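You operate a simulated robot arm through the tools that you are given. There is no shell and no other tool. Be economical: measure what you need, move in short steps, check, and stop when the job is done.

Carry out the task below with a simulated two-armed robot. There is one attempt and no reset: what you move stays moved.

Task
On the top of the blue table, fold the blue towel in half, so that it is half as long.
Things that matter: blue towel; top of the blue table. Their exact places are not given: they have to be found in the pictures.

It is judged by the outcome, as a careful person would: the job done as asked, and still so three seconds after it is handed in. It fails if anything else is knocked over, pushed out of place, dropped, spilled or broken. Flat cloth is picked up by pressing the open fingertips on it (5 to 10 N) and closing them slowly along it; thin cloth reads only 2 to 8 mm in the jaws.

Robot
Two 7-joint arms with two-finger parallel grippers on one trunk, on a base that drives. Base frame: it is fixed to the floor where the robot stands at the start and does not move with it; the origin is under the middle of the robot, x ahead of it, y to its left, z up. Readings come in mm, degrees, newtons and seconds.
The left shoulder is at the start at [70, 163, 1020], the right one opposite. Places, roughly: top of the blue table [700, -300, 700]. Payload 3.43 kg a hand.
Tool frame (each hand has its own): the origin (TCP) lies between the finger pads and is the grasp point; the fingertips stand 34 mm ahead of it; z points along the fingers, y is the line along which they close. The gripper opens to 128 mm. The fingers are 24 mm wide and 12 mm thick; the gripper's body (48 by 130 mm) begins 96 mm behind the TCP.
Orientation is that of the tool frame in the base frame, as a unit quaternion [w, x, y, z]. With the fingers straight down and closing along the base's y, the tool's x points along the base's -x, its y along +y and its z along -z.

Tools
- The arms move only by the tool send_rows. It takes "left_increments", "right_increments" or both (then of equal length, played together; a hand with none holds still); each is a list of rows, each a list of 7 numbers: the turn, a rotation vector about the tool's x, y, z in degrees, then the shift along the tool's x, y, z in mm, then the closure, from 0 (fully open) to 1 (shut). In form: [[wx, wy, wz, dx, dy, dz, hand], ...]. A call has 1 to 8 rows; each row is the pose to reach, as a shift and turn from the pose commanded when the call began, along the tool's axes at that moment. A row lasts 0.2 s, in which the tool goes at most 50 mm and 8.6 degrees; a call with a longer step from one row to the next is refused whole, and so is a gripper value outside its range. Where a pose cannot be reached the arm comes as near as it can. A force on the tool above 40 N (or 10 N above the force at the start of the call, whichever is more), or a blocked arm, ends the call early, and 0.2 s more pass. Each finger travels about 153 mm/s and halts on what it meets, pressing with about 32 N; the grip force reading is that of the motor and also rises with nothing between the fingers. The clock runs only during rows and for 0.2 s after the last one: add rows that repeat a pose to give the fingers time. The reply holds the time, the measured pose of the TCP, the force on the tool along the base axes, the opening and the grip force, in the units named above and with some noise.
- Cameras (640 x 400 px; columns grow to the right, rows downward): "scene" is now at [132.5, 4.9, 1247.8]; the picture's right is [0.03, -1.00, 0.00], its down [-0.66, -0.02, -0.75] and it looks along [0.75, 0.02, -0.66] (base axes); focal length 288 px, centre (320, 200). "left" rides on the left gripper at [-36, 0, -98] in its tool frame; the picture's right is [0.00, -1.00, 0.00], its down [0.97, 0.00, -0.24] and it looks along [0.24, 0.00, 0.97] (tool axes); focal length 218 px, centre (320, 200). "right" rides on the right gripper at [-36, 0, -98] in its tool frame; the picture's right is [0.00, -1.00, 0.00], its down [0.97, 0.00, -0.24] and it looks along [0.24, 0.00, 0.97] (tool axes); focal length 218 px, centre (320, 200).
- get_image(camera): a new picture of that camera. No time passes.
- slide_trunk(by): slides the trunk up (or, below 0, down) by that many mm; the arms and the scene camera ride with it, the base frame stays. It gives what a move gives, with no picture.
- drive_base(legs): drives the robot by 1 to 6 legs, each [ahead, left, turn to the left] in mm, mm and degrees, along the robot's own axes; the way and the turn of a leg run together, so that a leg with both is an arc; at most 1500 mm and 180 degrees a leg. The arms and the cameras ride along, it lands a little off, and it stops where it bumps. It gives what a move gives.
- turn_head(pan, tilt): turns the head with the scene camera to pan (to the left, within 86 degrees either way) and tilt (down, from -29 to 69), counted from straight ahead of the robot. It gives what a move gives.
- measure_at(camera, pixels): for up to 12 pixels [column, row] of the newest picture of that camera ("zoom" is the newest enlarged one), the place [x, y, z] in the base frame of the surface seen there, good to about 3 mm, but the place of the scene camera against the robot may be out by one fixed shift of up to 12 mm in any direction. No time passes.
- zoom(camera, box): a new picture of the part [left, top, right, bottom] of that camera's present view, enlarged. No time passes.
- job_done(): hands the job in; it is judged then, once.

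Keep the steps short. Do not move on a guess: measure, check each grasp and each placing, and mend mistakes. In all there are 80 turns and 70 pictures (those below and enlarged ones count). Leave the grippers open and the arms clear of the work at the hand-in unless told otherwise, and finish with a single line.

The tools are called after "Emit:" as a command line: name --argument value ..., lists and objects as JSON in quotes. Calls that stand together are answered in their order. send_rows: Moves the arms, as the interface text tells. Its arguments: {"type":"object","properties":{"left_increments":{"type":"array"},"right_increments":{"type":"array"}},"required":[]} The other tools are called the same way: slide_trunk (by) slides the trunk up or down; drive_base (legs) drives the base; turn_head (pan, tilt) turns the head that bears the scene camera; get_image (camera) takes a picture; measure_at (camera, pixels) gives the place of the surface under pixels of a picture; zoom (camera, box) takes an enlarged picture of a part of a camera's view; job_done () hands the job in.

At the start:

```text
time: 0.0
left_tcp_pos: [616.8, 325.6, 934.3]
left_orientation: [0.0, -0.001, 1.0, 0.0]
left_contact_force: [-0.3, 0.3, -0.2]
left_opening: 128.0
left_gripper_force: 0.1
right_tcp_pos: [665.6, -277.7, 949.5]
right_orientation: [0.001, 0.0, 1.0, 0.0]
right_contact_force: [-0.3, 0.3, -0.5]
right_opening: 127.8
right_gripper_force: 0.1
trunk travel left (down, up): [-500.0, 440.0]
robot x, y, heading: [-1.2, 2.2, -0.2]
head pan, tilt: [1.7, 41.1]
```

scene: 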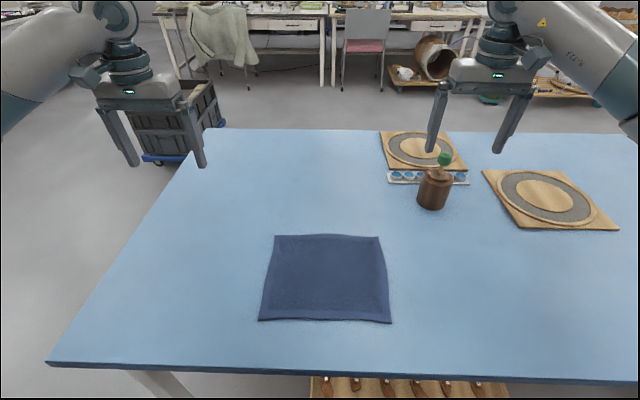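
right: 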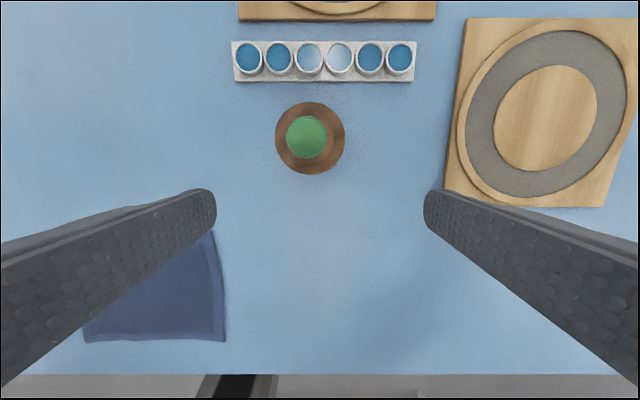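
left: 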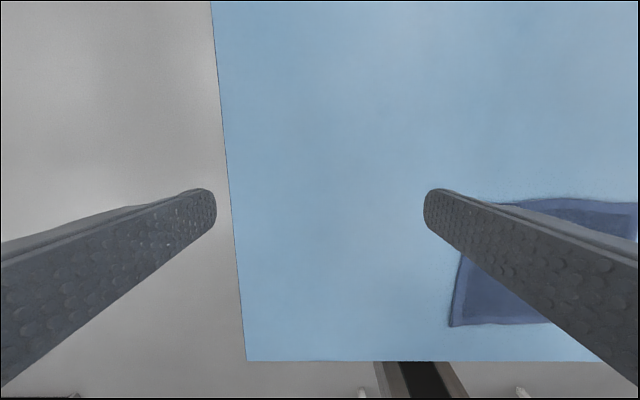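

The towel is the dark blue square around (325,280) in the scene picture. I'll measure its corners, edge midpoints and the table beside it.

Emit:
measure_at --camera "scene" --pixels '[[277, 238], [377, 239], [389, 320], [261, 318], [327, 236], [325, 318], [265, 280], [387, 280], [325, 280], [230, 280], [430, 280], [325, 345]]'

Emit:
zoom --camera "scene" --box '[240, 220, 410, 330]'

```text
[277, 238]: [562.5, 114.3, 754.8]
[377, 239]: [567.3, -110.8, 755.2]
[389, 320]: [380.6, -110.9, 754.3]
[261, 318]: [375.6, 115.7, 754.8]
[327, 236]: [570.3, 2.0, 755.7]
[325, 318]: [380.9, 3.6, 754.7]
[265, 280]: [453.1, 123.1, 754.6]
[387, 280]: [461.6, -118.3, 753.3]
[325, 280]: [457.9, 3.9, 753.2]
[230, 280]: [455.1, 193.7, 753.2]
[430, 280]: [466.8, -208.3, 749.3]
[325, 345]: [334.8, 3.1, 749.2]
```

```text
3.64 times, centred on (325, 275) of scene
```

zoom: 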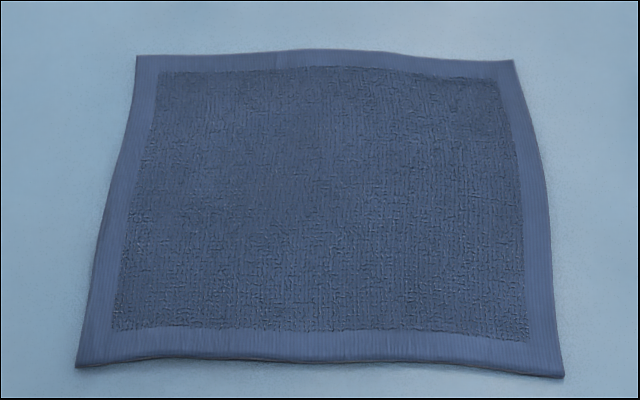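

The towel is about 190 mm in x by 230 mm in y, so halving the length means bringing its left edge (y≈115) onto its right edge (y≈-112). To check the scene camera's offset, I'll measure the same things with the hand cameras.

Emit:
measure_at --camera "right" --pixels '[[226, 340], [213, 235], [320, 300], [180, 310], [306, 137]]'

Emit:
measure_at --camera "left" --pixels '[[452, 323], [470, 230], [350, 300], [480, 300], [300, 359], [238, 300]]'

Emit:
measure_at --camera "scene" --pixels '[[50, 362], [320, 372], [183, 135], [443, 157]]'

```text
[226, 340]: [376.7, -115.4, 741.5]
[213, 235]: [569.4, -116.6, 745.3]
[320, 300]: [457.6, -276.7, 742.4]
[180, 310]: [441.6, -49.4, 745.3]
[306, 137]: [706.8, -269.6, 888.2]
```

```text
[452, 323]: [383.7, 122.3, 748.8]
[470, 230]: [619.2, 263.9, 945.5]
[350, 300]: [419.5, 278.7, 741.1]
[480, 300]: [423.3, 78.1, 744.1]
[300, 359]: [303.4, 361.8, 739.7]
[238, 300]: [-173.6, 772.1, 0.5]
```

```text
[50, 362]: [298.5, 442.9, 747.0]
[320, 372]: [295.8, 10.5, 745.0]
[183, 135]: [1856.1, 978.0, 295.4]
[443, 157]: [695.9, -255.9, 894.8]
```

Hand cameras put the table at z≈741 and the towel top at z≈745. The scene camera reads about 8 mm too high. The near corners are too close to the robot, so I'll back off 120 mm first.

Emit:
drive_base --legs '[[-120, 0, 0]]'

```text
time: 1.2
left_tcp_pos: [496.8, 325.8, 933.2]
left_orientation: [-0.001, 0.0, 1.0, 0.0]
left_contact_force: [0.2, -0.1, 0.9]
left_opening: 128.0
left_gripper_force: 0.0
right_tcp_pos: [546.8, -278.2, 949.3]
right_orientation: [0.001, 0.001, 1.0, 0.0]
right_contact_force: [-0.9, 0.3, -0.4]
right_opening: 127.8
right_gripper_force: 0.2
trunk travel left (down, up): [-500.0, 440.0]
robot x, y, heading: [-119.0, -1.1, -0.1]
head pan, tilt: [1.7, 41.1]
```

I'll move both hands above the left edge at z≈860, left hand towards the far corner and right hand towards the near corner, with the fingers half closed.

Emit:
send_rows --left_increments '[[0, 0, 0, -6, -29, 9, 0.1], [0, 0, 0, -12, -58, 18, 0.2], [0, 0, 0, -18, -87, 27, 0.3], [0, 0, 0, -24, -116, 36, 0.4], [0, 0, 0, -30, -145, 45, 0.5], [0, 0, 0, -36, -174, 54, 0.6], [0, 0, 0, -42, -203, 63, 0.6], [0, 0, 0, -48, -232, 72, 0.6]]' --right_increments '[[0, 0, 0, 18, 43, 10, 0.1], [0, 0, 0, 37, 86, 20, 0.2], [0, 0, 0, 55, 129, 30, 0.3], [0, 0, 0, 74, 172, 40, 0.4], [0, 0, 0, 92, 215, 50, 0.5], [0, 0, 0, 110, 258, 60, 0.6], [0, 0, 0, 129, 301, 70, 0.6], [0, 0, 0, 147, 344, 80, 0.6]]'

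Emit:
get_image --camera "scene"

Emit:
get_image --camera "left"

Emit:
get_image --camera "right"

```text
time: 3.0
left_tcp_pos: [545.9, 96.2, 862.4]
left_orientation: [-0.001, -0.001, 1.0, 0.0]
left_contact_force: [0.6, -0.7, 0.2]
left_opening: 51.4
left_gripper_force: 0.1
right_tcp_pos: [399.6, 65.3, 868.1]
right_orientation: [0.0, -0.001, 1.0, -0.001]
right_contact_force: [0.1, 0.7, 0.6]
right_opening: 51.2
right_gripper_force: 0.1
trunk travel left (down, up): [-500.0, 440.0]
robot x, y, heading: [-120.4, 0.0, 0.1]
head pan, tilt: [1.7, 41.1]
```

```text
65 pictures are left
```

scene: 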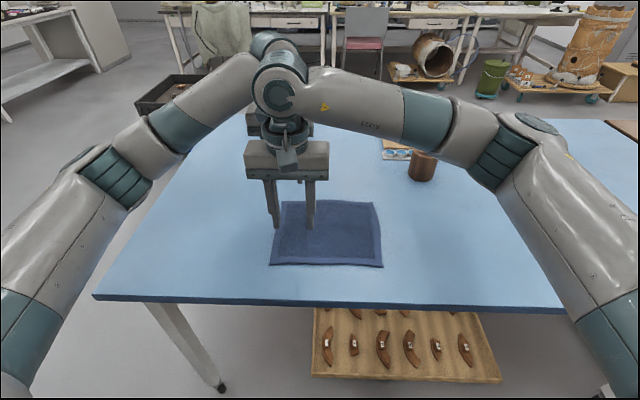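

```text
64 pictures are left
```

left: 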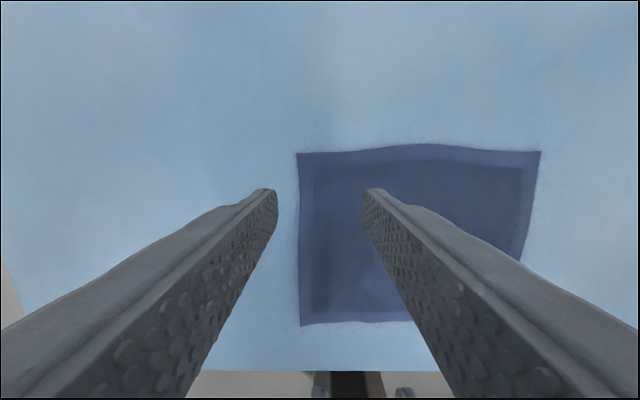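

```text
63 pictures are left
```

right: 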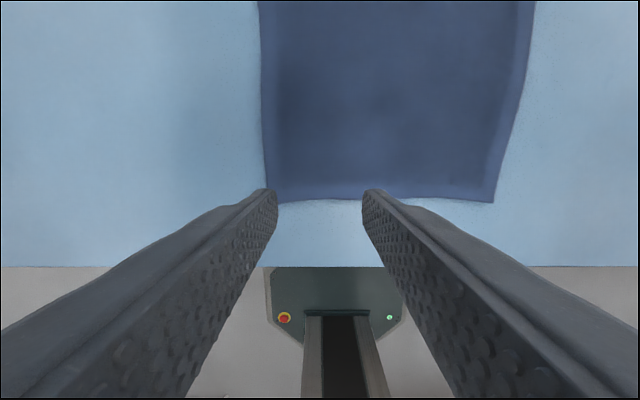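

No contact forces. I'll measure the left-edge corners with both hand cameras.

Emit:
measure_at --camera "left" --pixels '[[300, 156], [302, 240], [304, 320], [285, 240], [536, 155], [420, 148]]'

Emit:
measure_at --camera "right" --pixels '[[263, 20], [266, 100], [280, 197], [491, 199], [340, 195], [528, 20], [340, 220]]'

```text
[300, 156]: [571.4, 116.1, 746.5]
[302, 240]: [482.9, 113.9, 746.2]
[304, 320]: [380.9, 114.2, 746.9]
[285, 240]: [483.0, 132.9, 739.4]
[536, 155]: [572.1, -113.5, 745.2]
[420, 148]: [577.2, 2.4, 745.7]
```

```text
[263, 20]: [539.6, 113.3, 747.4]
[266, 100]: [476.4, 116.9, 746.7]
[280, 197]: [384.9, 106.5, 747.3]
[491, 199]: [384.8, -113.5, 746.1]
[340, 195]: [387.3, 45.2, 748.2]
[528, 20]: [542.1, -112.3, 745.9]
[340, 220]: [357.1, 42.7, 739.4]
```

I'll set both hands over the edge at y≈82, with 36 mm opening, and go down to about 12 mm above the cloth.

Emit:
send_rows --left_increments '[[0, 0, 0, -2, -14, 0, 0.72], [0, 0, 0, -2, -14, 25, 0.72], [0, 0, 0, -2, -14, 50, 0.72], [0, 0, 0, -2, -14, 70, 0.72], [0, 0, 0, -2, -14, 70, 0.72]]' --right_increments '[[0, 0, 0, -5, 17, 0, 0.72], [0, 0, 0, -5, 17, 25, 0.72], [0, 0, 0, -5, 17, 50, 0.72], [0, 0, 0, -5, 17, 76, 0.72], [0, 0, 0, -5, 17, 76, 0.72]]'

Emit:
get_image --camera "left"

Emit:
get_image --camera "right"

```text
time: 4.2
left_tcp_pos: [548.9, 81.1, 794.1]
left_orientation: [0.0, 0.0, 1.0, -0.001]
left_contact_force: [0.0, -0.1, -0.1]
left_opening: 35.8
left_gripper_force: 0.1
right_tcp_pos: [405.8, 84.0, 792.3]
right_orientation: [0.0, -0.001, 1.0, 0.0]
right_contact_force: [-0.3, 0.4, -0.5]
right_opening: 35.9
right_gripper_force: 0.0
trunk travel left (down, up): [-500.0, 440.0]
robot x, y, heading: [-123.1, 1.3, 0.2]
head pan, tilt: [1.7, 41.1]
```

```text
62 pictures are left
```

left: 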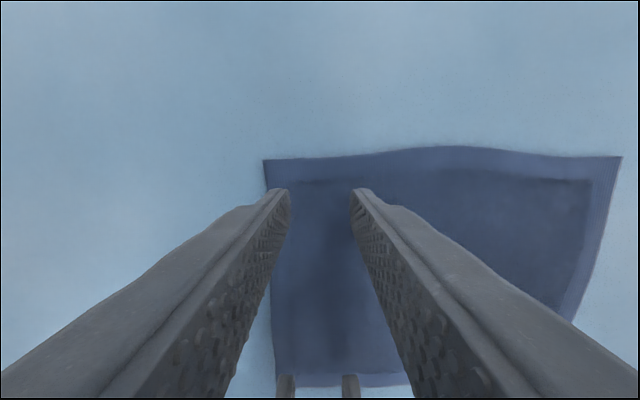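

```text
61 pictures are left
```

right: 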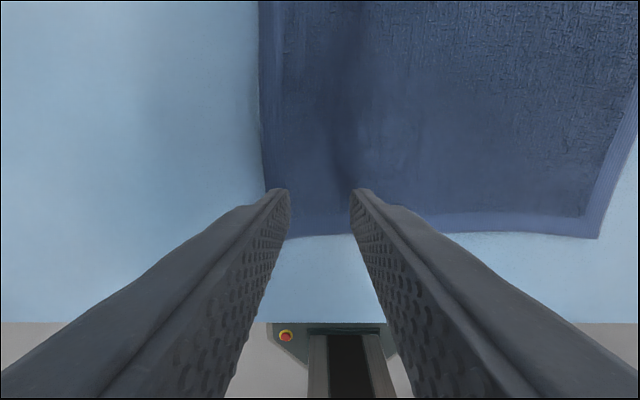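

Both are placed well. I'll lower gently to touch.

Emit:
send_rows --left_increments '[[0, 0, 0, 0, 0, 8, 0.72], [0, 0, 0, 0, 0, 12, 0.72], [0, 0, 0, 0, 0, 15, 0.72], [0, 0, 0, 0, 0, 15, 0.72]]' --right_increments '[[0, 0, 0, 0, 0, 7, 0.72], [0, 0, 0, 0, 0, 11, 0.72], [0, 0, 0, 0, 0, 14, 0.72], [0, 0, 0, 0, 0, 14, 0.72]]'

```text
time: 5.2
left_tcp_pos: [548.3, 81.3, 778.1]
left_orientation: [-0.001, -0.001, 1.0, 0.0]
left_contact_force: [-0.2, 0.3, 4.5]
left_opening: 36.0
left_gripper_force: 0.1
right_tcp_pos: [405.0, 82.5, 779.3]
right_orientation: [0.0, -0.001, 1.0, -0.001]
right_contact_force: [0.5, 0.2, 1.1]
right_opening: 35.9
right_gripper_force: 0.0
trunk travel left (down, up): [-500.0, 440.0]
robot x, y, heading: [-116.9, -1.7, 0.3]
head pan, tilt: [1.7, 41.1]
```

Left presses with 4.5 N and right with 1.1 N, so I'll go down slightly further.

Emit:
send_rows --left_increments '[[0, 0, 0, 0, 0, 0.5, 0.72], [0, 0, 0, 0, 0, 1, 0.72], [0, 0, 0, 0, 0, 1, 0.72]]' --right_increments '[[0, 0, 0, 0, 0, 1, 0.72], [0, 0, 0, 0, 0, 2, 0.72], [0, 0, 0, 0, 0, 2, 0.72]]'

```text
time: 6.0
left_tcp_pos: [548.1, 81.6, 777.7]
left_orientation: [0.001, -0.001, 1.0, 0.0]
left_contact_force: [1.4, 0.6, 8.6]
left_opening: 35.8
left_gripper_force: 0.0
right_tcp_pos: [404.0, 83.5, 779.2]
right_orientation: [0.001, 0.0, 1.0, 0.0]
right_contact_force: [0.6, 0.3, 2.8]
right_opening: 35.9
right_gripper_force: 0.0
trunk travel left (down, up): [-500.0, 440.0]
robot x, y, heading: [-119.0, 2.4, 0.2]
head pan, tilt: [1.7, 41.1]
```

Left is at 8.6 N, which is right. The right hand needs a bit more, then both close slowly.

Emit:
send_rows --left_increments '[[0, 0, 0, 0, 0, 0, 0.72], [0, 0, 0, 0, 0, 0, 0.72], [0, 0, 0, 0, 0, 0, 0.72]]' --right_increments '[[0, 0, 0, 0, 0, 1, 0.72], [0, 0, 0, 0, 0, 1.8, 0.72], [0, 0, 0, 0, 0, 1.8, 0.72]]'

```text
time: 6.8
left_tcp_pos: [547.4, 81.0, 777.3]
left_orientation: [0.001, -0.001, 1.0, 0.0]
left_contact_force: [1.7, 1.4, 8.9]
left_opening: 35.8
left_gripper_force: 0.0
right_tcp_pos: [404.0, 82.1, 776.3]
right_orientation: [0.001, -0.001, 1.0, 0.0]
right_contact_force: [2.9, -0.7, 10.2]
right_opening: 36.1
right_gripper_force: 0.0
trunk travel left (down, up): [-500.0, 440.0]
robot x, y, heading: [-119.8, 3.8, 0.1]
head pan, tilt: [1.7, 41.1]
```

Pressing at 9 and 10 N. Now closing slowly.

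Emit:
send_rows --left_increments '[[0, 0, 0, 0, 0, 0, 0.76], [0, 0, 0, 0, 0, 0, 0.8], [0, 0, 0, 0, 0, 0, 0.84], [0, 0, 0, 0, 0, 0, 0.88], [0, 0, 0, 0, 0, 0, 0.92], [0, 0, 0, 0, 0, 0, 0.96], [0, 0, 0, 0, 0, 0, 1], [0, 0, 0, 0, 0, 0, 1]]' --right_increments '[[0, 0, 0, 0, 0, 0, 0.76], [0, 0, 0, 0, 0, 0, 0.8], [0, 0, 0, 0, 0, 0, 0.84], [0, 0, 0, 0, 0, 0, 0.88], [0, 0, 0, 0, 0, 0, 0.92], [0, 0, 0, 0, 0, 0, 0.96], [0, 0, 0, 0, 0, 0, 1], [0, 0, 0, 0, 0, 0, 1]]'

Emit:
get_image --camera "left"

Emit:
get_image --camera "right"

```text
time: 8.6
left_tcp_pos: [547.2, 80.0, 777.3]
left_orientation: [0.001, -0.001, 1.0, 0.0]
left_contact_force: [-1.0, 1.1, 10.2]
left_opening: 4.8
left_gripper_force: 32.1
right_tcp_pos: [403.6, 82.2, 777.2]
right_orientation: [0.002, 0.0, 1.0, -0.001]
right_contact_force: [2.4, -0.5, 12.9]
right_opening: 4.9
right_gripper_force: 31.6
trunk travel left (down, up): [-500.0, 440.0]
robot x, y, heading: [-118.6, -0.2, 0.1]
head pan, tilt: [1.7, 41.1]
```

```text
60 pictures are left
```

left: 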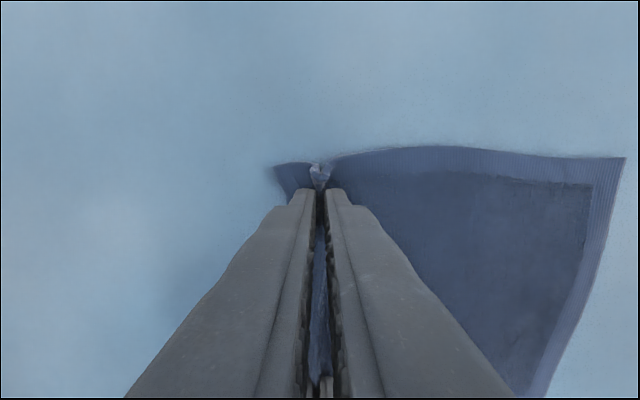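

```text
59 pictures are left
```

right: 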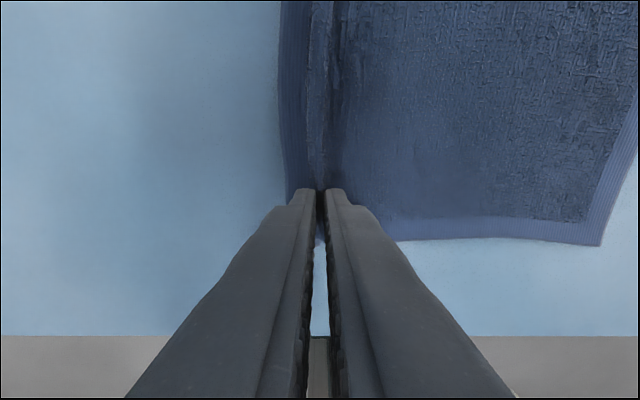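

Both hands hold a 5 mm ridge, but it runs parallel to the edge. That would leave an 18 mm flap curling back after the fold. It's cleaner to pinch at the very edge, closing along x. I'll release in place, spread back and rise.

Emit:
send_rows --left_increments '[[0, 0, 0, 0, 0, 0, 0.92], [0, 0, 0, 0, 0, 0, 0.84], [0, 0, 0, 0, 0, 0, 0.78], [0, 0, 0, 0, 0, 0, 0.72], [0, 0, 0, 0, 0, 0, 0.7], [0, 0, 0, -10, 0, -30, 0.7], [0, 0, 0, -20, 0, -60, 0.7], [0, 0, 0, -28, 10, -80, 0.7]]' --right_increments '[[0, 0, 0, 0, 0, 0, 0.92], [0, 0, 0, 0, 0, 0, 0.84], [0, 0, 0, 0, 0, 0, 0.78], [0, 0, 0, 0, 0, 0, 0.72], [0, 0, 0, 0, 0, 0, 0.7], [0, 0, 0, 5, 0, -30, 0.7], [0, 0, 0, 10, 0, -60, 0.7], [0, 0, 0, 14, 10, -80, 0.7]]'

Emit:
get_image --camera "left"

```text
time: 10.4
left_tcp_pos: [576.8, 92.4, 855.8]
left_orientation: [0.0, -0.001, 1.0, 0.0]
left_contact_force: [0.7, 0.4, 0.0]
left_opening: 38.4
left_gripper_force: 0.1
right_tcp_pos: [389.8, 93.2, 856.6]
right_orientation: [0.0, 0.0, 1.0, -0.001]
right_contact_force: [0.1, 0.9, 0.1]
right_opening: 38.6
right_gripper_force: 0.1
trunk travel left (down, up): [-500.0, 440.0]
robot x, y, heading: [-121.1, -2.0, 0.2]
head pan, tilt: [1.7, 41.1]
```

```text
58 pictures are left
```

left: 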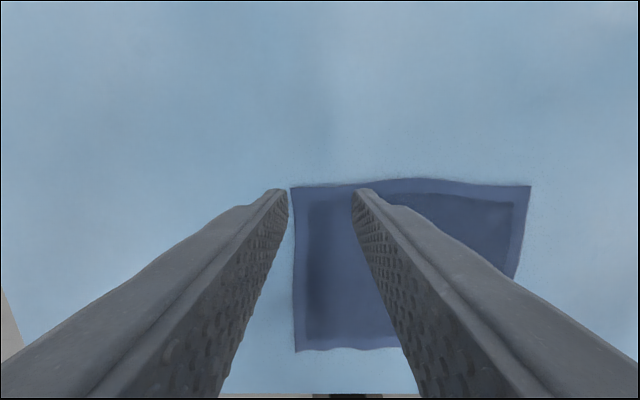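

The towel lies flat again. I'll turn both hands 90° about their vertical axis, left clockwise and right counterclockwise. This call does the first 64°.

Emit:
send_rows --left_increments '[[0, 0, 8, 0, 0, 0, 0.78], [0, 0, 16, 0, 0, 0, 0.78], [0, 0, 24, 0, 0, 0, 0.78], [0, 0, 32, 0, 0, 0, 0.78], [0, 0, 40, 0, 0, 0, 0.78], [0, 0, 48, 0, 0, 0, 0.78], [0, 0, 56, 0, 0, 0, 0.78], [0, 0, 64, 0, 0, 0, 0.78]]' --right_increments '[[0, 0, -8, 0, 0, 0, 0.78], [0, 0, -16, 0, 0, 0, 0.78], [0, 0, -24, 0, 0, 0, 0.78], [0, 0, -32, 0, 0, 0, 0.78], [0, 0, -40, 0, 0, 0, 0.78], [0, 0, -48, 0, 0, 0, 0.78], [0, 0, -56, 0, 0, 0, 0.78], [0, 0, -64, 0, 0, 0, 0.78]]'

```text
time: 12.2
left_tcp_pos: [577.2, 90.2, 855.9]
left_orientation: [0.0, 0.529, 0.848, 0.0]
left_contact_force: [-0.2, -0.1, 0.1]
left_opening: 28.2
left_gripper_force: 0.1
right_tcp_pos: [392.1, 93.9, 855.2]
right_orientation: [0.0, -0.531, 0.847, 0.0]
right_contact_force: [-0.6, 0.4, 0.1]
right_opening: 28.1
right_gripper_force: 0.1
trunk travel left (down, up): [-500.0, 440.0]
robot x, y, heading: [-119.9, -0.2, -0.1]
head pan, tilt: [1.7, 41.1]
```

Tracking well. Remaining 26°.

Emit:
send_rows --left_increments '[[0, 0, 8, 0, 0, 0, 0.78], [0, 0, 16, 0, 0, 0, 0.78], [0, 0, 24, 0, 0, 0, 0.78], [0, 0, 26, 0, 0, 0, 0.78]]' --right_increments '[[0, 0, -8, 0, 0, 0, 0.78], [0, 0, -16, 0, 0, 0, 0.78], [0, 0, -24, 0, 0, 0, 0.78], [0, 0, -26, 0, 0, 0, 0.78]]'

Emit:
get_image --camera "left"

Emit:
get_image --camera "right"

Emit:
get_image --camera "scene"

```text
time: 13.2
left_tcp_pos: [577.2, 90.5, 855.9]
left_orientation: [0.0, 0.707, 0.707, 0.0]
left_contact_force: [0.3, -0.2, -0.5]
left_opening: 28.1
left_gripper_force: 0.1
right_tcp_pos: [392.0, 92.9, 855.0]
right_orientation: [0.0, -0.67, 0.743, 0.0]
right_contact_force: [0.0, 0.2, 0.4]
right_opening: 28.3
right_gripper_force: 0.1
right hand out of reach, approached as far as the arm can: row 3, 4
trunk travel left (down, up): [-500.0, 440.0]
robot x, y, heading: [-119.5, 0.1, 0.3]
head pan, tilt: [1.7, 41.1]
```

```text
57 pictures are left
```

left: 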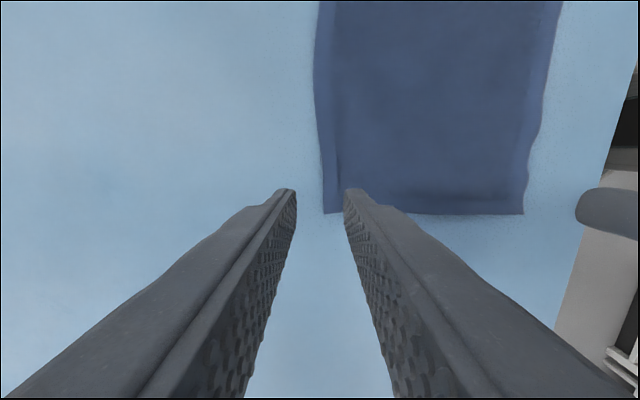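

```text
56 pictures are left
```

right: 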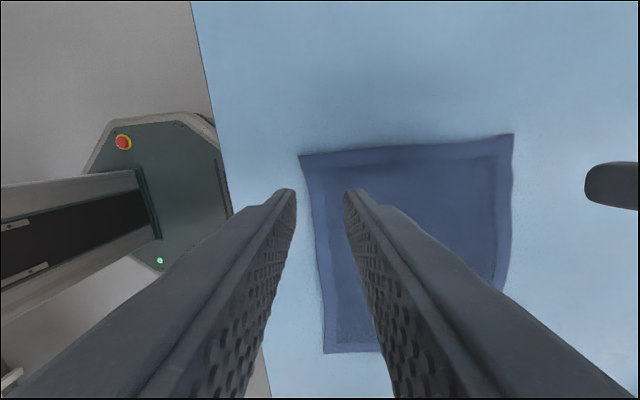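

```text
55 pictures are left
```

scene: 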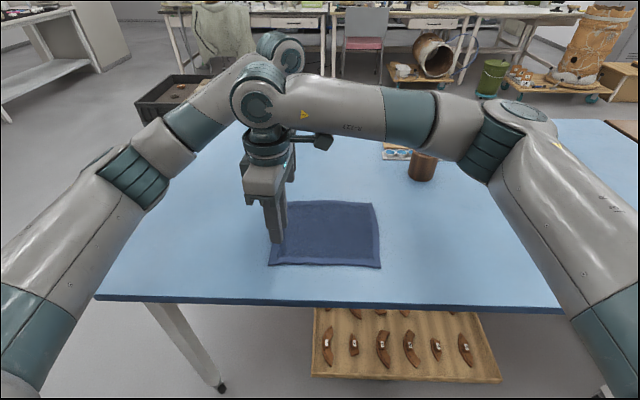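

The right wrist hit its limit at 84°, so I'll ease it back to about 76°. First I'll measure the corners in the hand views.

Emit:
measure_at --camera "left" --pixels '[[328, 209], [520, 211], [430, 210], [318, 80], [540, 100]]'

Emit:
measure_at --camera "right" --pixels '[[304, 160], [510, 138], [410, 149], [318, 260]]'

Emit:
send_rows --right_increments '[[0, 0, 8, 0, 0, 0, 0.78], [0, 0, 10, 0, 0, 0, 0.78]]'

```text
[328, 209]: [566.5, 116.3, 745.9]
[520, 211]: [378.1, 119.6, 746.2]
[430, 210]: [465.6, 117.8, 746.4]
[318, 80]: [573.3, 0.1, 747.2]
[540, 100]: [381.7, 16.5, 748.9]
```

```text
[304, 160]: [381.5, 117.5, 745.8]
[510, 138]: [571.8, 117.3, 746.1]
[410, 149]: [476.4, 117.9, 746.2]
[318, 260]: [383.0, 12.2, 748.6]
```

```text
time: 13.8
left_tcp_pos: [576.5, 90.5, 855.8]
left_orientation: [0.0, 0.707, 0.708, 0.001]
left_contact_force: [0.4, 0.5, -0.2]
left_opening: 28.2
left_gripper_force: 0.1
right_tcp_pos: [392.4, 92.9, 855.7]
right_orientation: [0.0, -0.602, 0.798, 0.0]
right_contact_force: [0.9, 0.3, 0.3]
right_opening: 28.2
right_gripper_force: 0.0
trunk travel left (down, up): [-500.0, 440.0]
robot x, y, heading: [-118.2, 0.1, 0.1]
head pan, tilt: [1.7, 41.1]
```

Edge at y≈117.5, corners at x≈381 and 569. I'll set the hands at (547, 103.5) and (402, 101), open 22 mm, and lower to z≈792. Body clearance is about 11 mm.

Emit:
send_rows --left_increments '[[0, 0, 0, 6, -15, 0, 0.83], [0, 0, 0, 13, -29.5, 0, 0.83], [0, 0, 0, 13, -29.5, 20, 0.83], [0, 0, 0, 13, -29.5, 40, 0.83], [0, 0, 0, 13, -29.5, 64, 0.83], [0, 0, 0, 13, -29.5, 64, 0.83]]' --right_increments '[[0, 0, 0, -5, -4, 0, 0.83], [0, 0, 0, -10.4, -7, 0, 0.83], [0, 0, 0, -10.4, -7, 20, 0.83], [0, 0, 0, -10.4, -7, 40, 0.83], [0, 0, 0, -10.4, -7, 64, 0.83], [0, 0, 0, -10.4, -7, 64, 0.83]]'

Emit:
get_image --camera "left"

Emit:
get_image --camera "right"

```text
time: 15.2
left_tcp_pos: [547.2, 104.4, 792.4]
left_orientation: [0.0, 0.706, 0.708, 0.0]
left_contact_force: [-0.4, 0.5, 0.2]
left_opening: 21.9
left_gripper_force: 0.1
right_tcp_pos: [399.7, 100.5, 792.0]
right_orientation: [0.0, -0.602, 0.799, 0.0]
right_contact_force: [0.3, -0.2, -0.2]
right_opening: 21.6
right_gripper_force: 0.0
trunk travel left (down, up): [-500.0, 440.0]
robot x, y, heading: [-117.1, 0.5, -0.0]
head pan, tilt: [1.7, 41.1]
```

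```text
54 pictures are left
```

left: 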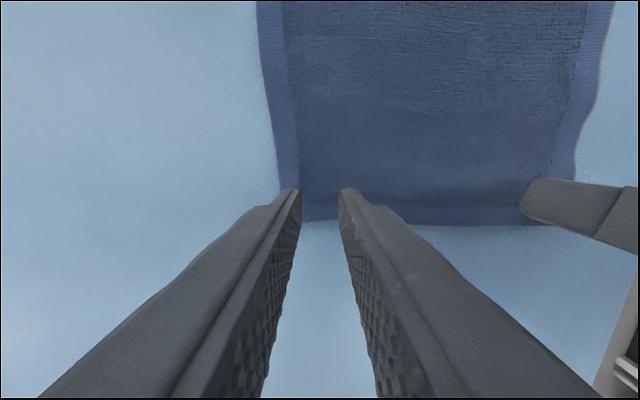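

```text
53 pictures are left
```

right: 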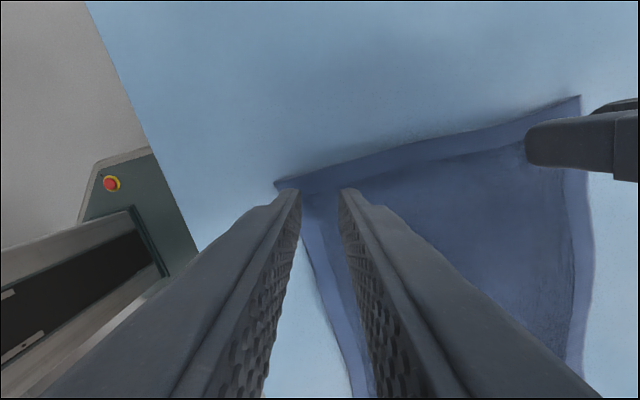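

Well placed. I'll nudge the right hand slightly outwards and press down.

Emit:
send_rows --left_increments '[[0, 0, 0, 0, 0, 8, 0.83], [0, 0, 0, 0, 0, 12, 0.83], [0, 0, 0, 0, 0, 14.5, 0.83], [0, 0, 0, 0, 0, 14.5, 0.83], [0, 0, 0, 0, 0, 14.5, 0.83]]' --right_increments '[[0, 0, 0, -4.4, -1, 8, 0.83], [0, 0, 0, -4.4, -1, 12, 0.83], [0, 0, 0, -4.4, -1, 15, 0.83], [0, 0, 0, -4.4, -1, 15.5, 0.83], [0, 0, 0, -4.4, -1, 15.5, 0.83]]'

```text
time: 16.4
left_tcp_pos: [546.5, 104.3, 777.9]
left_orientation: [0.0, 0.707, 0.707, 0.0]
left_contact_force: [0.9, -1.2, 3.3]
left_opening: 21.6
left_gripper_force: 0.1
right_tcp_pos: [402.2, 105.7, 777.7]
right_orientation: [0.001, -0.602, 0.798, 0.001]
right_contact_force: [0.0, 1.7, 10.0]
right_opening: 21.8
right_gripper_force: 0.0
trunk travel left (down, up): [-500.0, 440.0]
robot x, y, heading: [-119.7, -0.3, 0.1]
head pan, tilt: [1.7, 41.1]
```

Right is at 10 N and left at 3.3 N. I'll press the left 1.5 mm more, then close both slowly.

Emit:
send_rows --left_increments '[[0, 0, 0, 0, 0, 0.8, 0.83], [0, 0, 0, 0, 0, 1.5, 0.83], [0, 0, 0, 0, 0, 1.5, 0.86], [0, 0, 0, 0, 0, 1.5, 0.89], [0, 0, 0, 0, 0, 1.5, 0.92], [0, 0, 0, 0, 0, 1.5, 0.96], [0, 0, 0, 0, 0, 1.5, 1], [0, 0, 0, 0, 0, 1.5, 1]]' --right_increments '[[0, 0, 0, 0, 0, 0, 0.83], [0, 0, 0, 0, 0, 0, 0.83], [0, 0, 0, 0, 0, 0, 0.86], [0, 0, 0, 0, 0, 0, 0.89], [0, 0, 0, 0, 0, 0, 0.92], [0, 0, 0, 0, 0, 0, 0.96], [0, 0, 0, 0, 0, 0, 1], [0, 0, 0, 0, 0, 0, 1]]'

Emit:
get_image --camera "left"

Emit:
get_image --camera "right"

```text
time: 18.2
left_tcp_pos: [546.2, 103.7, 778.4]
left_orientation: [0.0, 0.706, 0.708, 0.001]
left_contact_force: [0.5, -0.1, 9.1]
left_opening: 0.0
left_gripper_force: 32.2
right_tcp_pos: [402.6, 105.7, 777.1]
right_orientation: [0.001, -0.602, 0.799, -0.001]
right_contact_force: [-0.2, -0.6, 11.4]
right_opening: 0.0
right_gripper_force: 31.8
trunk travel left (down, up): [-500.0, 440.0]
robot x, y, heading: [-114.9, -2.2, -0.1]
head pan, tilt: [1.7, 41.1]
```

```text
52 pictures are left
```

left: 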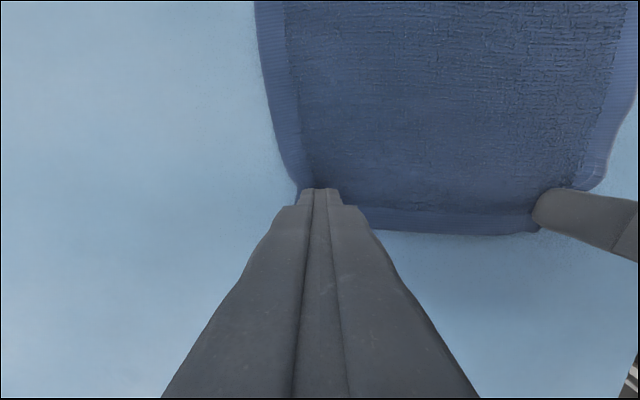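

```text
51 pictures are left
```

right: 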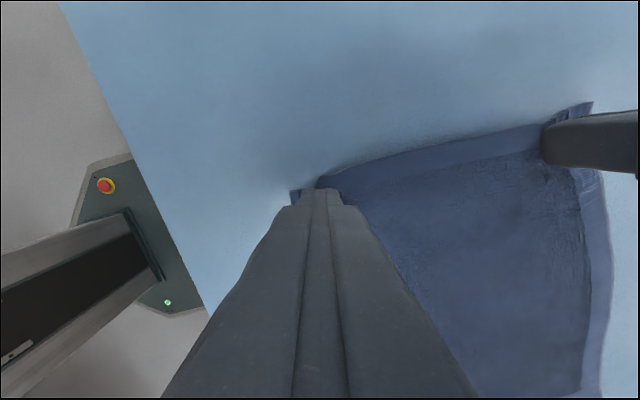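

Openings read 0, so the cloth slid instead of ridging. The first grasp (closing along y, 36 mm) held well, and there is a fold that suits it. I would lift the towel until it hangs, lay its free half down trailing towards +y, then bring the held edge back over it in +y. The held edge then never needs flipping. I'll release, rise, separate in x and turn the hands back.

Emit:
send_rows --left_increments '[[0, 0, 0, 0, 0, 0, 0.9], [0, 0, 0, 0, 0, 0, 0.83], [0, 0, 0, 0, 0, -30, 0.83], [0, 0, 0, 0, 15, -60, 0.83], [0, 0, 0, 0, 30, -80, 0.83], [0, 0, -8, 0, 30, -80, 0.72], [0, 0, -16, 0, 30, -80, 0.72], [0, 0, -24, 0, 30, -80, 0.72]]' --right_increments '[[0, 0, 0, 0, 0, 0, 0.9], [0, 0, 0, 0, 0, 0, 0.83], [0, 0, 0, 0, 0, -30, 0.83], [0, 0, 0, 0, 5, -60, 0.83], [0, 0, 0, 0, 10, -80, 0.83], [0, 0, 8, 0, 10, -80, 0.72], [0, 0, 16, 0, 10, -80, 0.72], [0, 0, 24, 0, 10, -80, 0.72]]'

Emit:
send_rows --left_increments '[[0, 0, -8, 0, 0, 0, 0.72], [0, 0, -16, 0, 0, 0, 0.72], [0, 0, -24, 0, 0, 0, 0.72], [0, 0, -32, 0, 0, 0, 0.72], [0, 0, -40, 0, 0, 0, 0.72], [0, 0, -48, 0, 0, 0, 0.72], [0, 0, -56, 0, 0, 0, 0.72], [0, 0, -64, 0, 0, 0, 0.72]]' --right_increments '[[0, 0, 8, 0, 0, 0, 0.72], [0, 0, 16, 0, 0, 0, 0.72], [0, 0, 24, 0, 0, 0, 0.72], [0, 0, 32, 0, 0, 0, 0.72], [0, 0, 40, 0, 0, 0, 0.72], [0, 0, 48, 0, 0, 0, 0.72], [0, 0, 50, 0, 0, 0, 0.72], [0, 0, 50, 0, 0, 0, 0.72]]'

Emit:
get_image --camera "left"

Emit:
get_image --camera "right"

```text
time: 20.0
left_tcp_pos: [578.5, 103.5, 856.4]
left_orientation: [0.0, 0.543, 0.84, 0.0]
left_contact_force: [0.4, -0.4, -0.8]
left_opening: 36.0
left_gripper_force: 0.0
right_tcp_pos: [393.3, 107.4, 857.0]
right_orientation: [0.001, -0.421, 0.907, 0.0]
right_contact_force: [-0.5, 0.3, 0.9]
right_opening: 36.1
right_gripper_force: 0.1
trunk travel left (down, up): [-500.0, 440.0]
robot x, y, heading: [-119.5, -2.6, 0.1]
head pan, tilt: [1.7, 41.1]
```

```text
time: 21.8
left_tcp_pos: [577.1, 104.6, 855.5]
left_orientation: [0.0, 0.016, 1.0, 0.0]
left_contact_force: [0.3, -0.3, -0.5]
left_opening: 35.7
left_gripper_force: 0.0
right_tcp_pos: [394.0, 107.7, 856.3]
right_orientation: [0.0, 0.0, 1.0, 0.0]
right_contact_force: [0.3, 0.0, 0.0]
right_opening: 35.6
right_gripper_force: 0.0
trunk travel left (down, up): [-500.0, 440.0]
robot x, y, heading: [-116.6, 0.3, -0.2]
head pan, tilt: [1.7, 41.1]
```

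```text
50 pictures are left
```

left: 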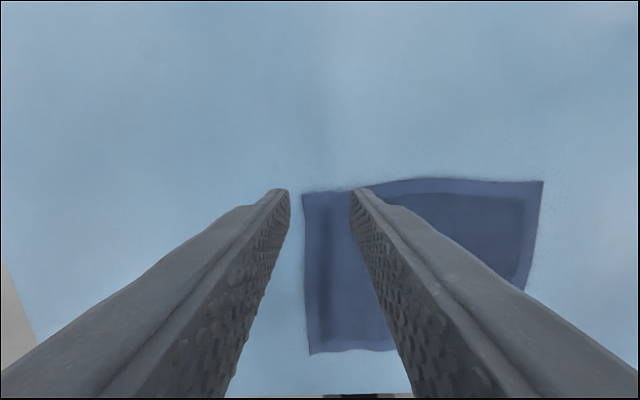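

```text
49 pictures are left
```

right: 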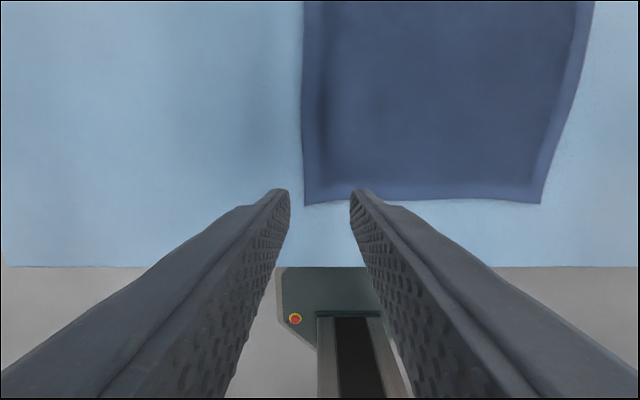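

Flat again with the edge at y≈117. I'll move to the proven grasp, left (553, 85) and right (398, 85), hovering at z≈792.

Emit:
send_rows --left_increments '[[0, 0, -2, 12, -10, 0, 0.72], [0, 0, -2, 24, -19.6, 0, 0.72], [0, 0, -2, 24, -19.6, 22, 0.72], [0, 0, -2, 24, -19.6, 44, 0.72], [0, 0, -2, 24, -19.6, 64, 0.72], [0, 0, -2, 24, -19.6, 72, 0.72], [0, 0, -2, 24, -19.6, 78, 0.72], [0, 0, -2, 24, -19.6, 78, 0.72]]' --right_increments '[[0, 0, 0, -2, -11, 0, 0.72], [0, 0, 0, -4, -22.5, 0, 0.72], [0, 0, 0, -4, -22.5, 22, 0.72], [0, 0, 0, -4, -22.5, 44, 0.72], [0, 0, 0, -4, -22.5, 64, 0.72], [0, 0, 0, -4, -22.5, 73, 0.72], [0, 0, 0, -4, -22.5, 79, 0.72], [0, 0, 0, -4, -22.5, 79, 0.72]]'

```text
time: 23.6
left_tcp_pos: [551.1, 84.3, 777.1]
left_orientation: [0.0, -0.002, 1.0, 0.0]
left_contact_force: [1.0, 0.0, 1.9]
left_opening: 35.9
left_gripper_force: 0.0
right_tcp_pos: [397.1, 85.2, 778.8]
right_orientation: [0.0, 0.001, 1.0, 0.0]
right_contact_force: [0.2, 0.8, 6.5]
right_opening: 35.7
right_gripper_force: 0.1
trunk travel left (down, up): [-500.0, 440.0]
robot x, y, heading: [-121.2, 1.2, -0.1]
head pan, tilt: [1.7, 41.1]
```

Left is at 1.9 N and right at 6.5 N. I'll press a little more and close slowly.

Emit:
send_rows --left_increments '[[0, 0, 0, 0, 0, 1.9, 0.72], [0, 0, 0, 0, 0, 1.9, 0.74], [0, 0, 0, 0, 0, 1.9, 0.78], [0, 0, 0, 0, 0, 1.9, 0.82], [0, 0, 0, 0, 0, 1.9, 0.86], [0, 0, 0, 0, 0, 1.9, 0.9], [0, 0, 0, 0, 0, 1.9, 0.95], [0, 0, 0, 0, 0, 1.9, 1]]' --right_increments '[[0, 0, 0, 0, 0, 0.7, 0.72], [0, 0, 0, 0, 0, 0.7, 0.74], [0, 0, 0, 0, 0, 0.7, 0.78], [0, 0, 0, 0, 0, 0.7, 0.82], [0, 0, 0, 0, 0, 0.7, 0.86], [0, 0, 0, 0, 0, 0.7, 0.9], [0, 0, 0, 0, 0, 0.7, 0.95], [0, 0, 0, 0, 0, 0.7, 1]]'

Emit:
get_image --camera "left"

Emit:
get_image --camera "right"

```text
time: 25.4
left_tcp_pos: [550.6, 84.4, 777.3]
left_orientation: [0.0, 0.0, 1.0, 0.0]
left_contact_force: [-0.2, -1.3, 16.4]
left_opening: 5.4
left_gripper_force: 31.9
right_tcp_pos: [395.8, 85.3, 777.6]
right_orientation: [0.0, 0.0, 1.0, 0.0]
right_contact_force: [0.8, -0.6, 5.4]
right_opening: 4.1
right_gripper_force: 32.0
trunk travel left (down, up): [-500.0, 440.0]
robot x, y, heading: [-115.6, 2.5, -0.2]
head pan, tilt: [1.7, 41.1]
```

```text
48 pictures are left
```

left: 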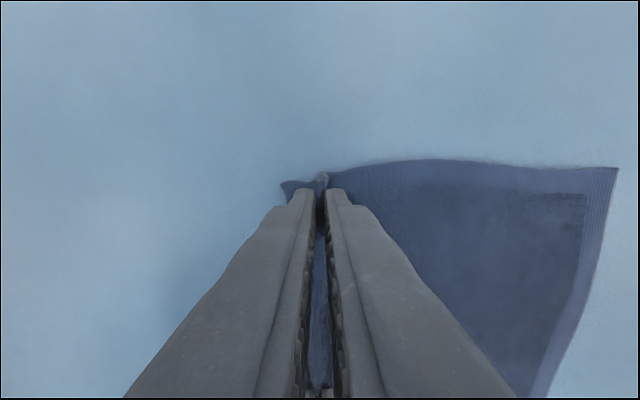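

```text
47 pictures are left
```

right: 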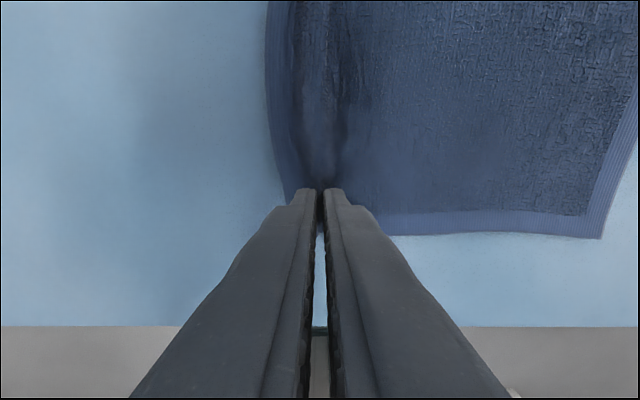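

Both hold, at 5.4 and 4.1 mm. I'll lift straight up 90 mm slowly and check.

Emit:
send_rows --left_increments '[[0, 0, 0, 0, 0, -10, 1], [0, 0, 0, 0, 0, -25, 1], [0, 0, 0, 0, 0, -40, 1], [0, 0, 0, 0, 0, -60, 1], [0, 0, 0, 0, 0, -80, 1], [0, 0, 0, 0, 0, -90, 1]]' --right_increments '[[0, 0, 0, 0, 0, -10, 1], [0, 0, 0, 0, 0, -25, 1], [0, 0, 0, 0, 0, -40, 1], [0, 0, 0, 0, 0, -60, 1], [0, 0, 0, 0, 0, -80, 1], [0, 0, 0, 0, 0, -90, 1]]'

Emit:
get_image --camera "scene"

Emit:
get_image --camera "right"

```text
time: 26.8
left_tcp_pos: [551.2, 86.8, 866.4]
left_orientation: [-0.001, -0.001, 1.0, 0.0]
left_contact_force: [0.3, -0.3, -0.1]
left_opening: 4.7
left_gripper_force: 31.9
right_tcp_pos: [398.1, 87.0, 866.9]
right_orientation: [0.001, 0.0, 1.0, 0.0]
right_contact_force: [-0.2, 0.1, -0.5]
right_opening: 4.0
right_gripper_force: 32.2
trunk travel left (down, up): [-500.0, 440.0]
robot x, y, heading: [-119.6, -1.9, 0.1]
head pan, tilt: [1.7, 41.1]
```

```text
46 pictures are left
```

scene: 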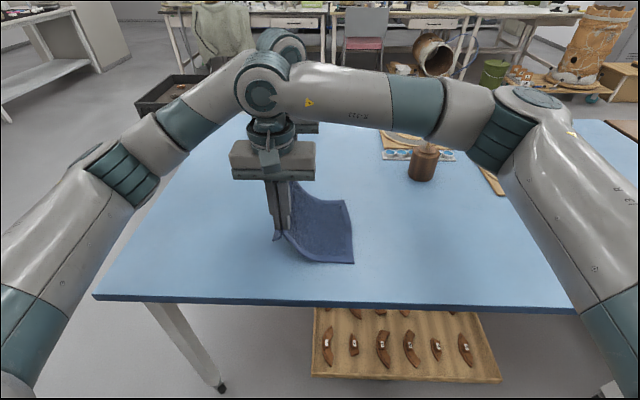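

```text
45 pictures are left
```

right: 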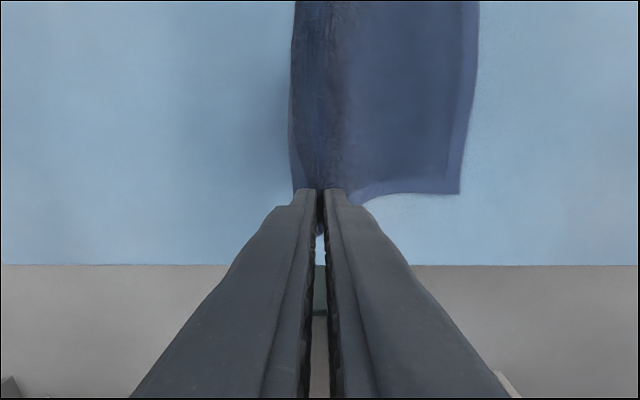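

Both corners came up well and the flap hangs on the +y side. I'll go higher, to z≈950, while moving 50 mm in -y so the free edge is just resting below.

Emit:
send_rows --left_increments '[[0, 0, 0, 0, -6, -12, 1], [0, 0, 0, 0, -12, -24, 1], [0, 0, 0, 0, -18, -36, 1], [0, 0, 0, 0, -25, -48, 1], [0, 0, 0, 0, -32, -60, 1], [0, 0, 0, 0, -40, -72, 1], [0, 0, 0, 0, -50, -83, 1], [0, 0, 0, 0, -50, -83, 1]]' --right_increments '[[0, 0, 0, 0, -6, -12, 1], [0, 0, 0, 0, -12, -24, 1], [0, 0, 0, 0, -18, -36, 1], [0, 0, 0, 0, -25, -48, 1], [0, 0, 0, 0, -32, -60, 1], [0, 0, 0, 0, -40, -72, 1], [0, 0, 0, 0, -50, -83, 1], [0, 0, 0, 0, -50, -83, 1]]'

Emit:
get_image --camera "scene"

Emit:
get_image --camera "right"

```text
time: 28.6
left_tcp_pos: [552.6, 35.7, 948.7]
left_orientation: [-0.001, -0.001, 1.0, 0.0]
left_contact_force: [0.4, -0.1, -0.4]
left_opening: 5.0
left_gripper_force: 32.3
right_tcp_pos: [399.5, 35.8, 947.9]
right_orientation: [0.0, 0.0, 1.0, 0.0]
right_contact_force: [-0.8, -0.6, 0.2]
right_opening: 4.0
right_gripper_force: 31.9
trunk travel left (down, up): [-500.0, 440.0]
robot x, y, heading: [-118.5, -0.8, -0.1]
head pan, tilt: [1.7, 41.1]
```

```text
44 pictures are left
```

scene: 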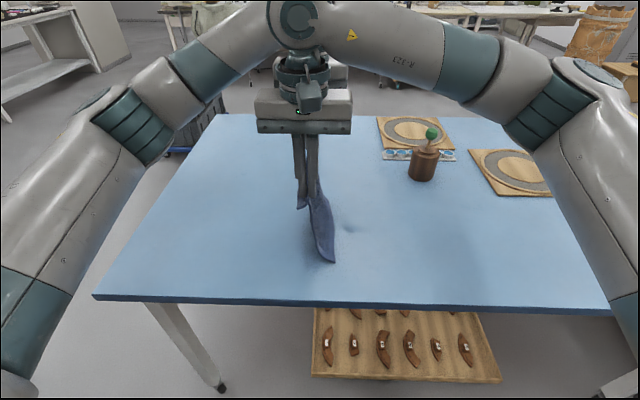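

```text
43 pictures are left
```

right: 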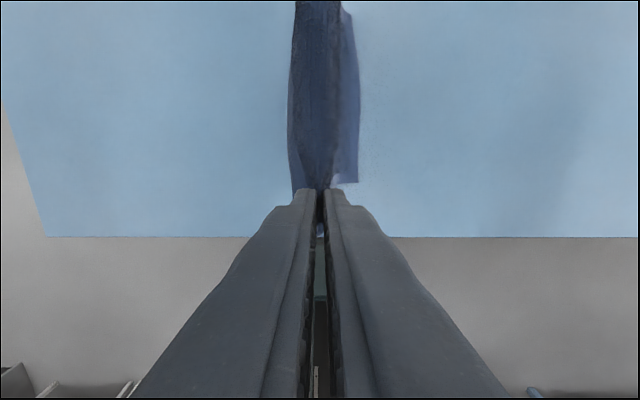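

The towel hangs nearly straight with its bottom edge near y≈0. I'll move 90 mm in -y at constant height so the bottom edge trails on the +y side.

Emit:
send_rows --left_increments '[[0, 0, 0, 0, -10, 0, 1], [0, 0, 0, 0, -22, 0, 1], [0, 0, 0, 0, -35, 0, 1], [0, 0, 0, 0, -48, 2, 1], [0, 0, 0, 0, -60, 5, 1], [0, 0, 0, 0, -72, 10, 1], [0, 0, 0, 0, -82, 18, 1], [0, 0, 0, 0, -90, 28, 1]]' --right_increments '[[0, 0, 0, 0, -10, 0, 1], [0, 0, 0, 0, -22, 0, 1], [0, 0, 0, 0, -35, 0, 1], [0, 0, 0, 0, -48, 2, 1], [0, 0, 0, 0, -60, 5, 1], [0, 0, 0, 0, -72, 10, 1], [0, 0, 0, 0, -82, 18, 1], [0, 0, 0, 0, -90, 28, 1]]'

Emit:
get_image --camera "scene"

Emit:
get_image --camera "right"

```text
time: 30.4
left_tcp_pos: [552.0, -56.7, 922.2]
left_orientation: [0.001, -0.001, 1.0, 0.0]
left_contact_force: [0.3, 0.9, -0.1]
left_opening: 4.7
left_gripper_force: 31.5
right_tcp_pos: [396.6, -56.6, 923.0]
right_orientation: [0.0, -0.001, 1.0, 0.0]
right_contact_force: [-0.2, -0.3, -0.2]
right_opening: 4.0
right_gripper_force: 32.0
trunk travel left (down, up): [-500.0, 440.0]
robot x, y, heading: [-121.2, 1.5, 0.2]
head pan, tilt: [1.7, 41.1]
```

```text
42 pictures are left
```

scene: 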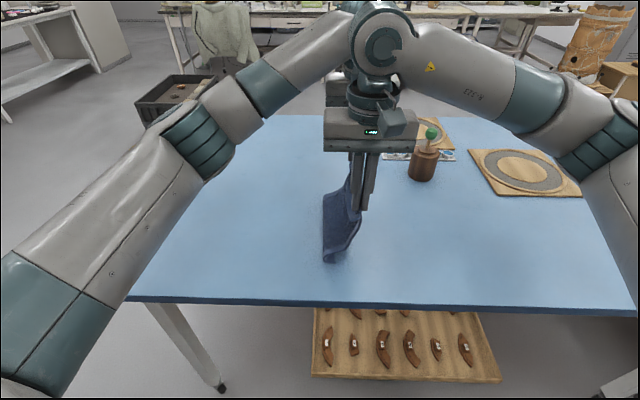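

```text
41 pictures are left
```

right: 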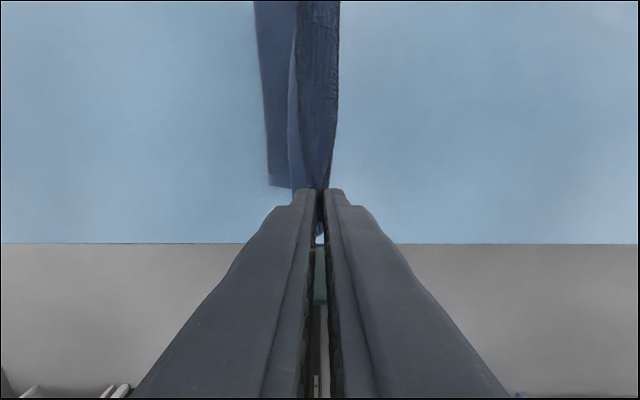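

The bottom edge now trails on the +y side, as planned. I'll measure where it is.

Emit:
measure_at --camera "right" --pixels '[[272, 182], [268, 120], [262, 40]]'

Emit:
measure_at --camera "scene" --pixels '[[326, 258], [325, 245]]'

```text
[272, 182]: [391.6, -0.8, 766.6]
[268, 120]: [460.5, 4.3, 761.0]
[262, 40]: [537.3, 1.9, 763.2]
```

```text
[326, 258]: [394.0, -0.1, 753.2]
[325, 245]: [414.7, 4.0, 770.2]
```

Free edge at y≈0. I'll lay the lower half by going down and in -y to about y=-122, z=838.

Emit:
send_rows --left_increments '[[0, 0, 0, 0, -10, 8, 1], [0, 0, 0, 0, -20, 18, 1], [0, 0, 0, 0, -30, 30, 1], [0, 0, 0, 0, -40, 42, 1], [0, 0, 0, 0, -50, 54, 1], [0, 0, 0, 0, -58, 66, 1], [0, 0, 0, 0, -63, 76, 1], [0, 0, 0, 0, -66, 84, 1]]' --right_increments '[[0, 0, 0, 0, -10, 8, 1], [0, 0, 0, 0, -20, 18, 1], [0, 0, 0, 0, -30, 30, 1], [0, 0, 0, 0, -40, 42, 1], [0, 0, 0, 0, -50, 54, 1], [0, 0, 0, 0, -58, 66, 1], [0, 0, 0, 0, -63, 76, 1], [0, 0, 0, 0, -66, 84, 1]]'

Emit:
get_image --camera "scene"

Emit:
get_image --camera "right"

```text
time: 32.2
left_tcp_pos: [551.7, -121.8, 838.0]
left_orientation: [0.0, -0.001, 1.0, -0.001]
left_contact_force: [-0.2, -0.3, -0.1]
left_opening: 5.0
left_gripper_force: 31.9
right_tcp_pos: [397.7, -120.8, 837.5]
right_orientation: [0.0, 0.0, 1.0, 0.001]
right_contact_force: [0.5, -0.3, 0.6]
right_opening: 3.7
right_gripper_force: 32.3
trunk travel left (down, up): [-500.0, 440.0]
robot x, y, heading: [-116.4, -1.7, -0.2]
head pan, tilt: [1.7, 41.1]
```

```text
40 pictures are left
```

scene: 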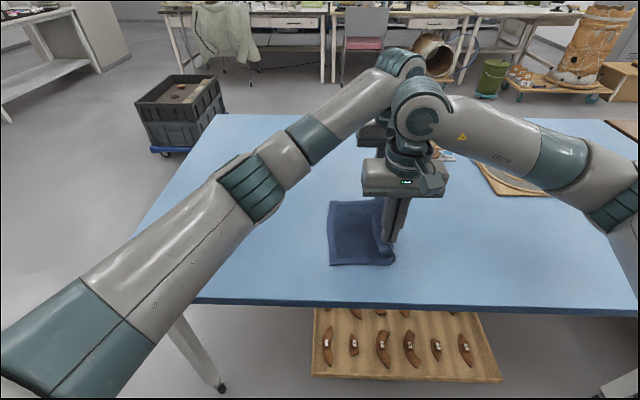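

```text
39 pictures are left
```

right: 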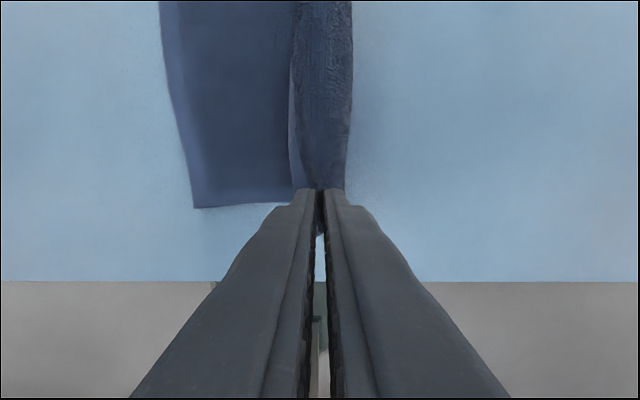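

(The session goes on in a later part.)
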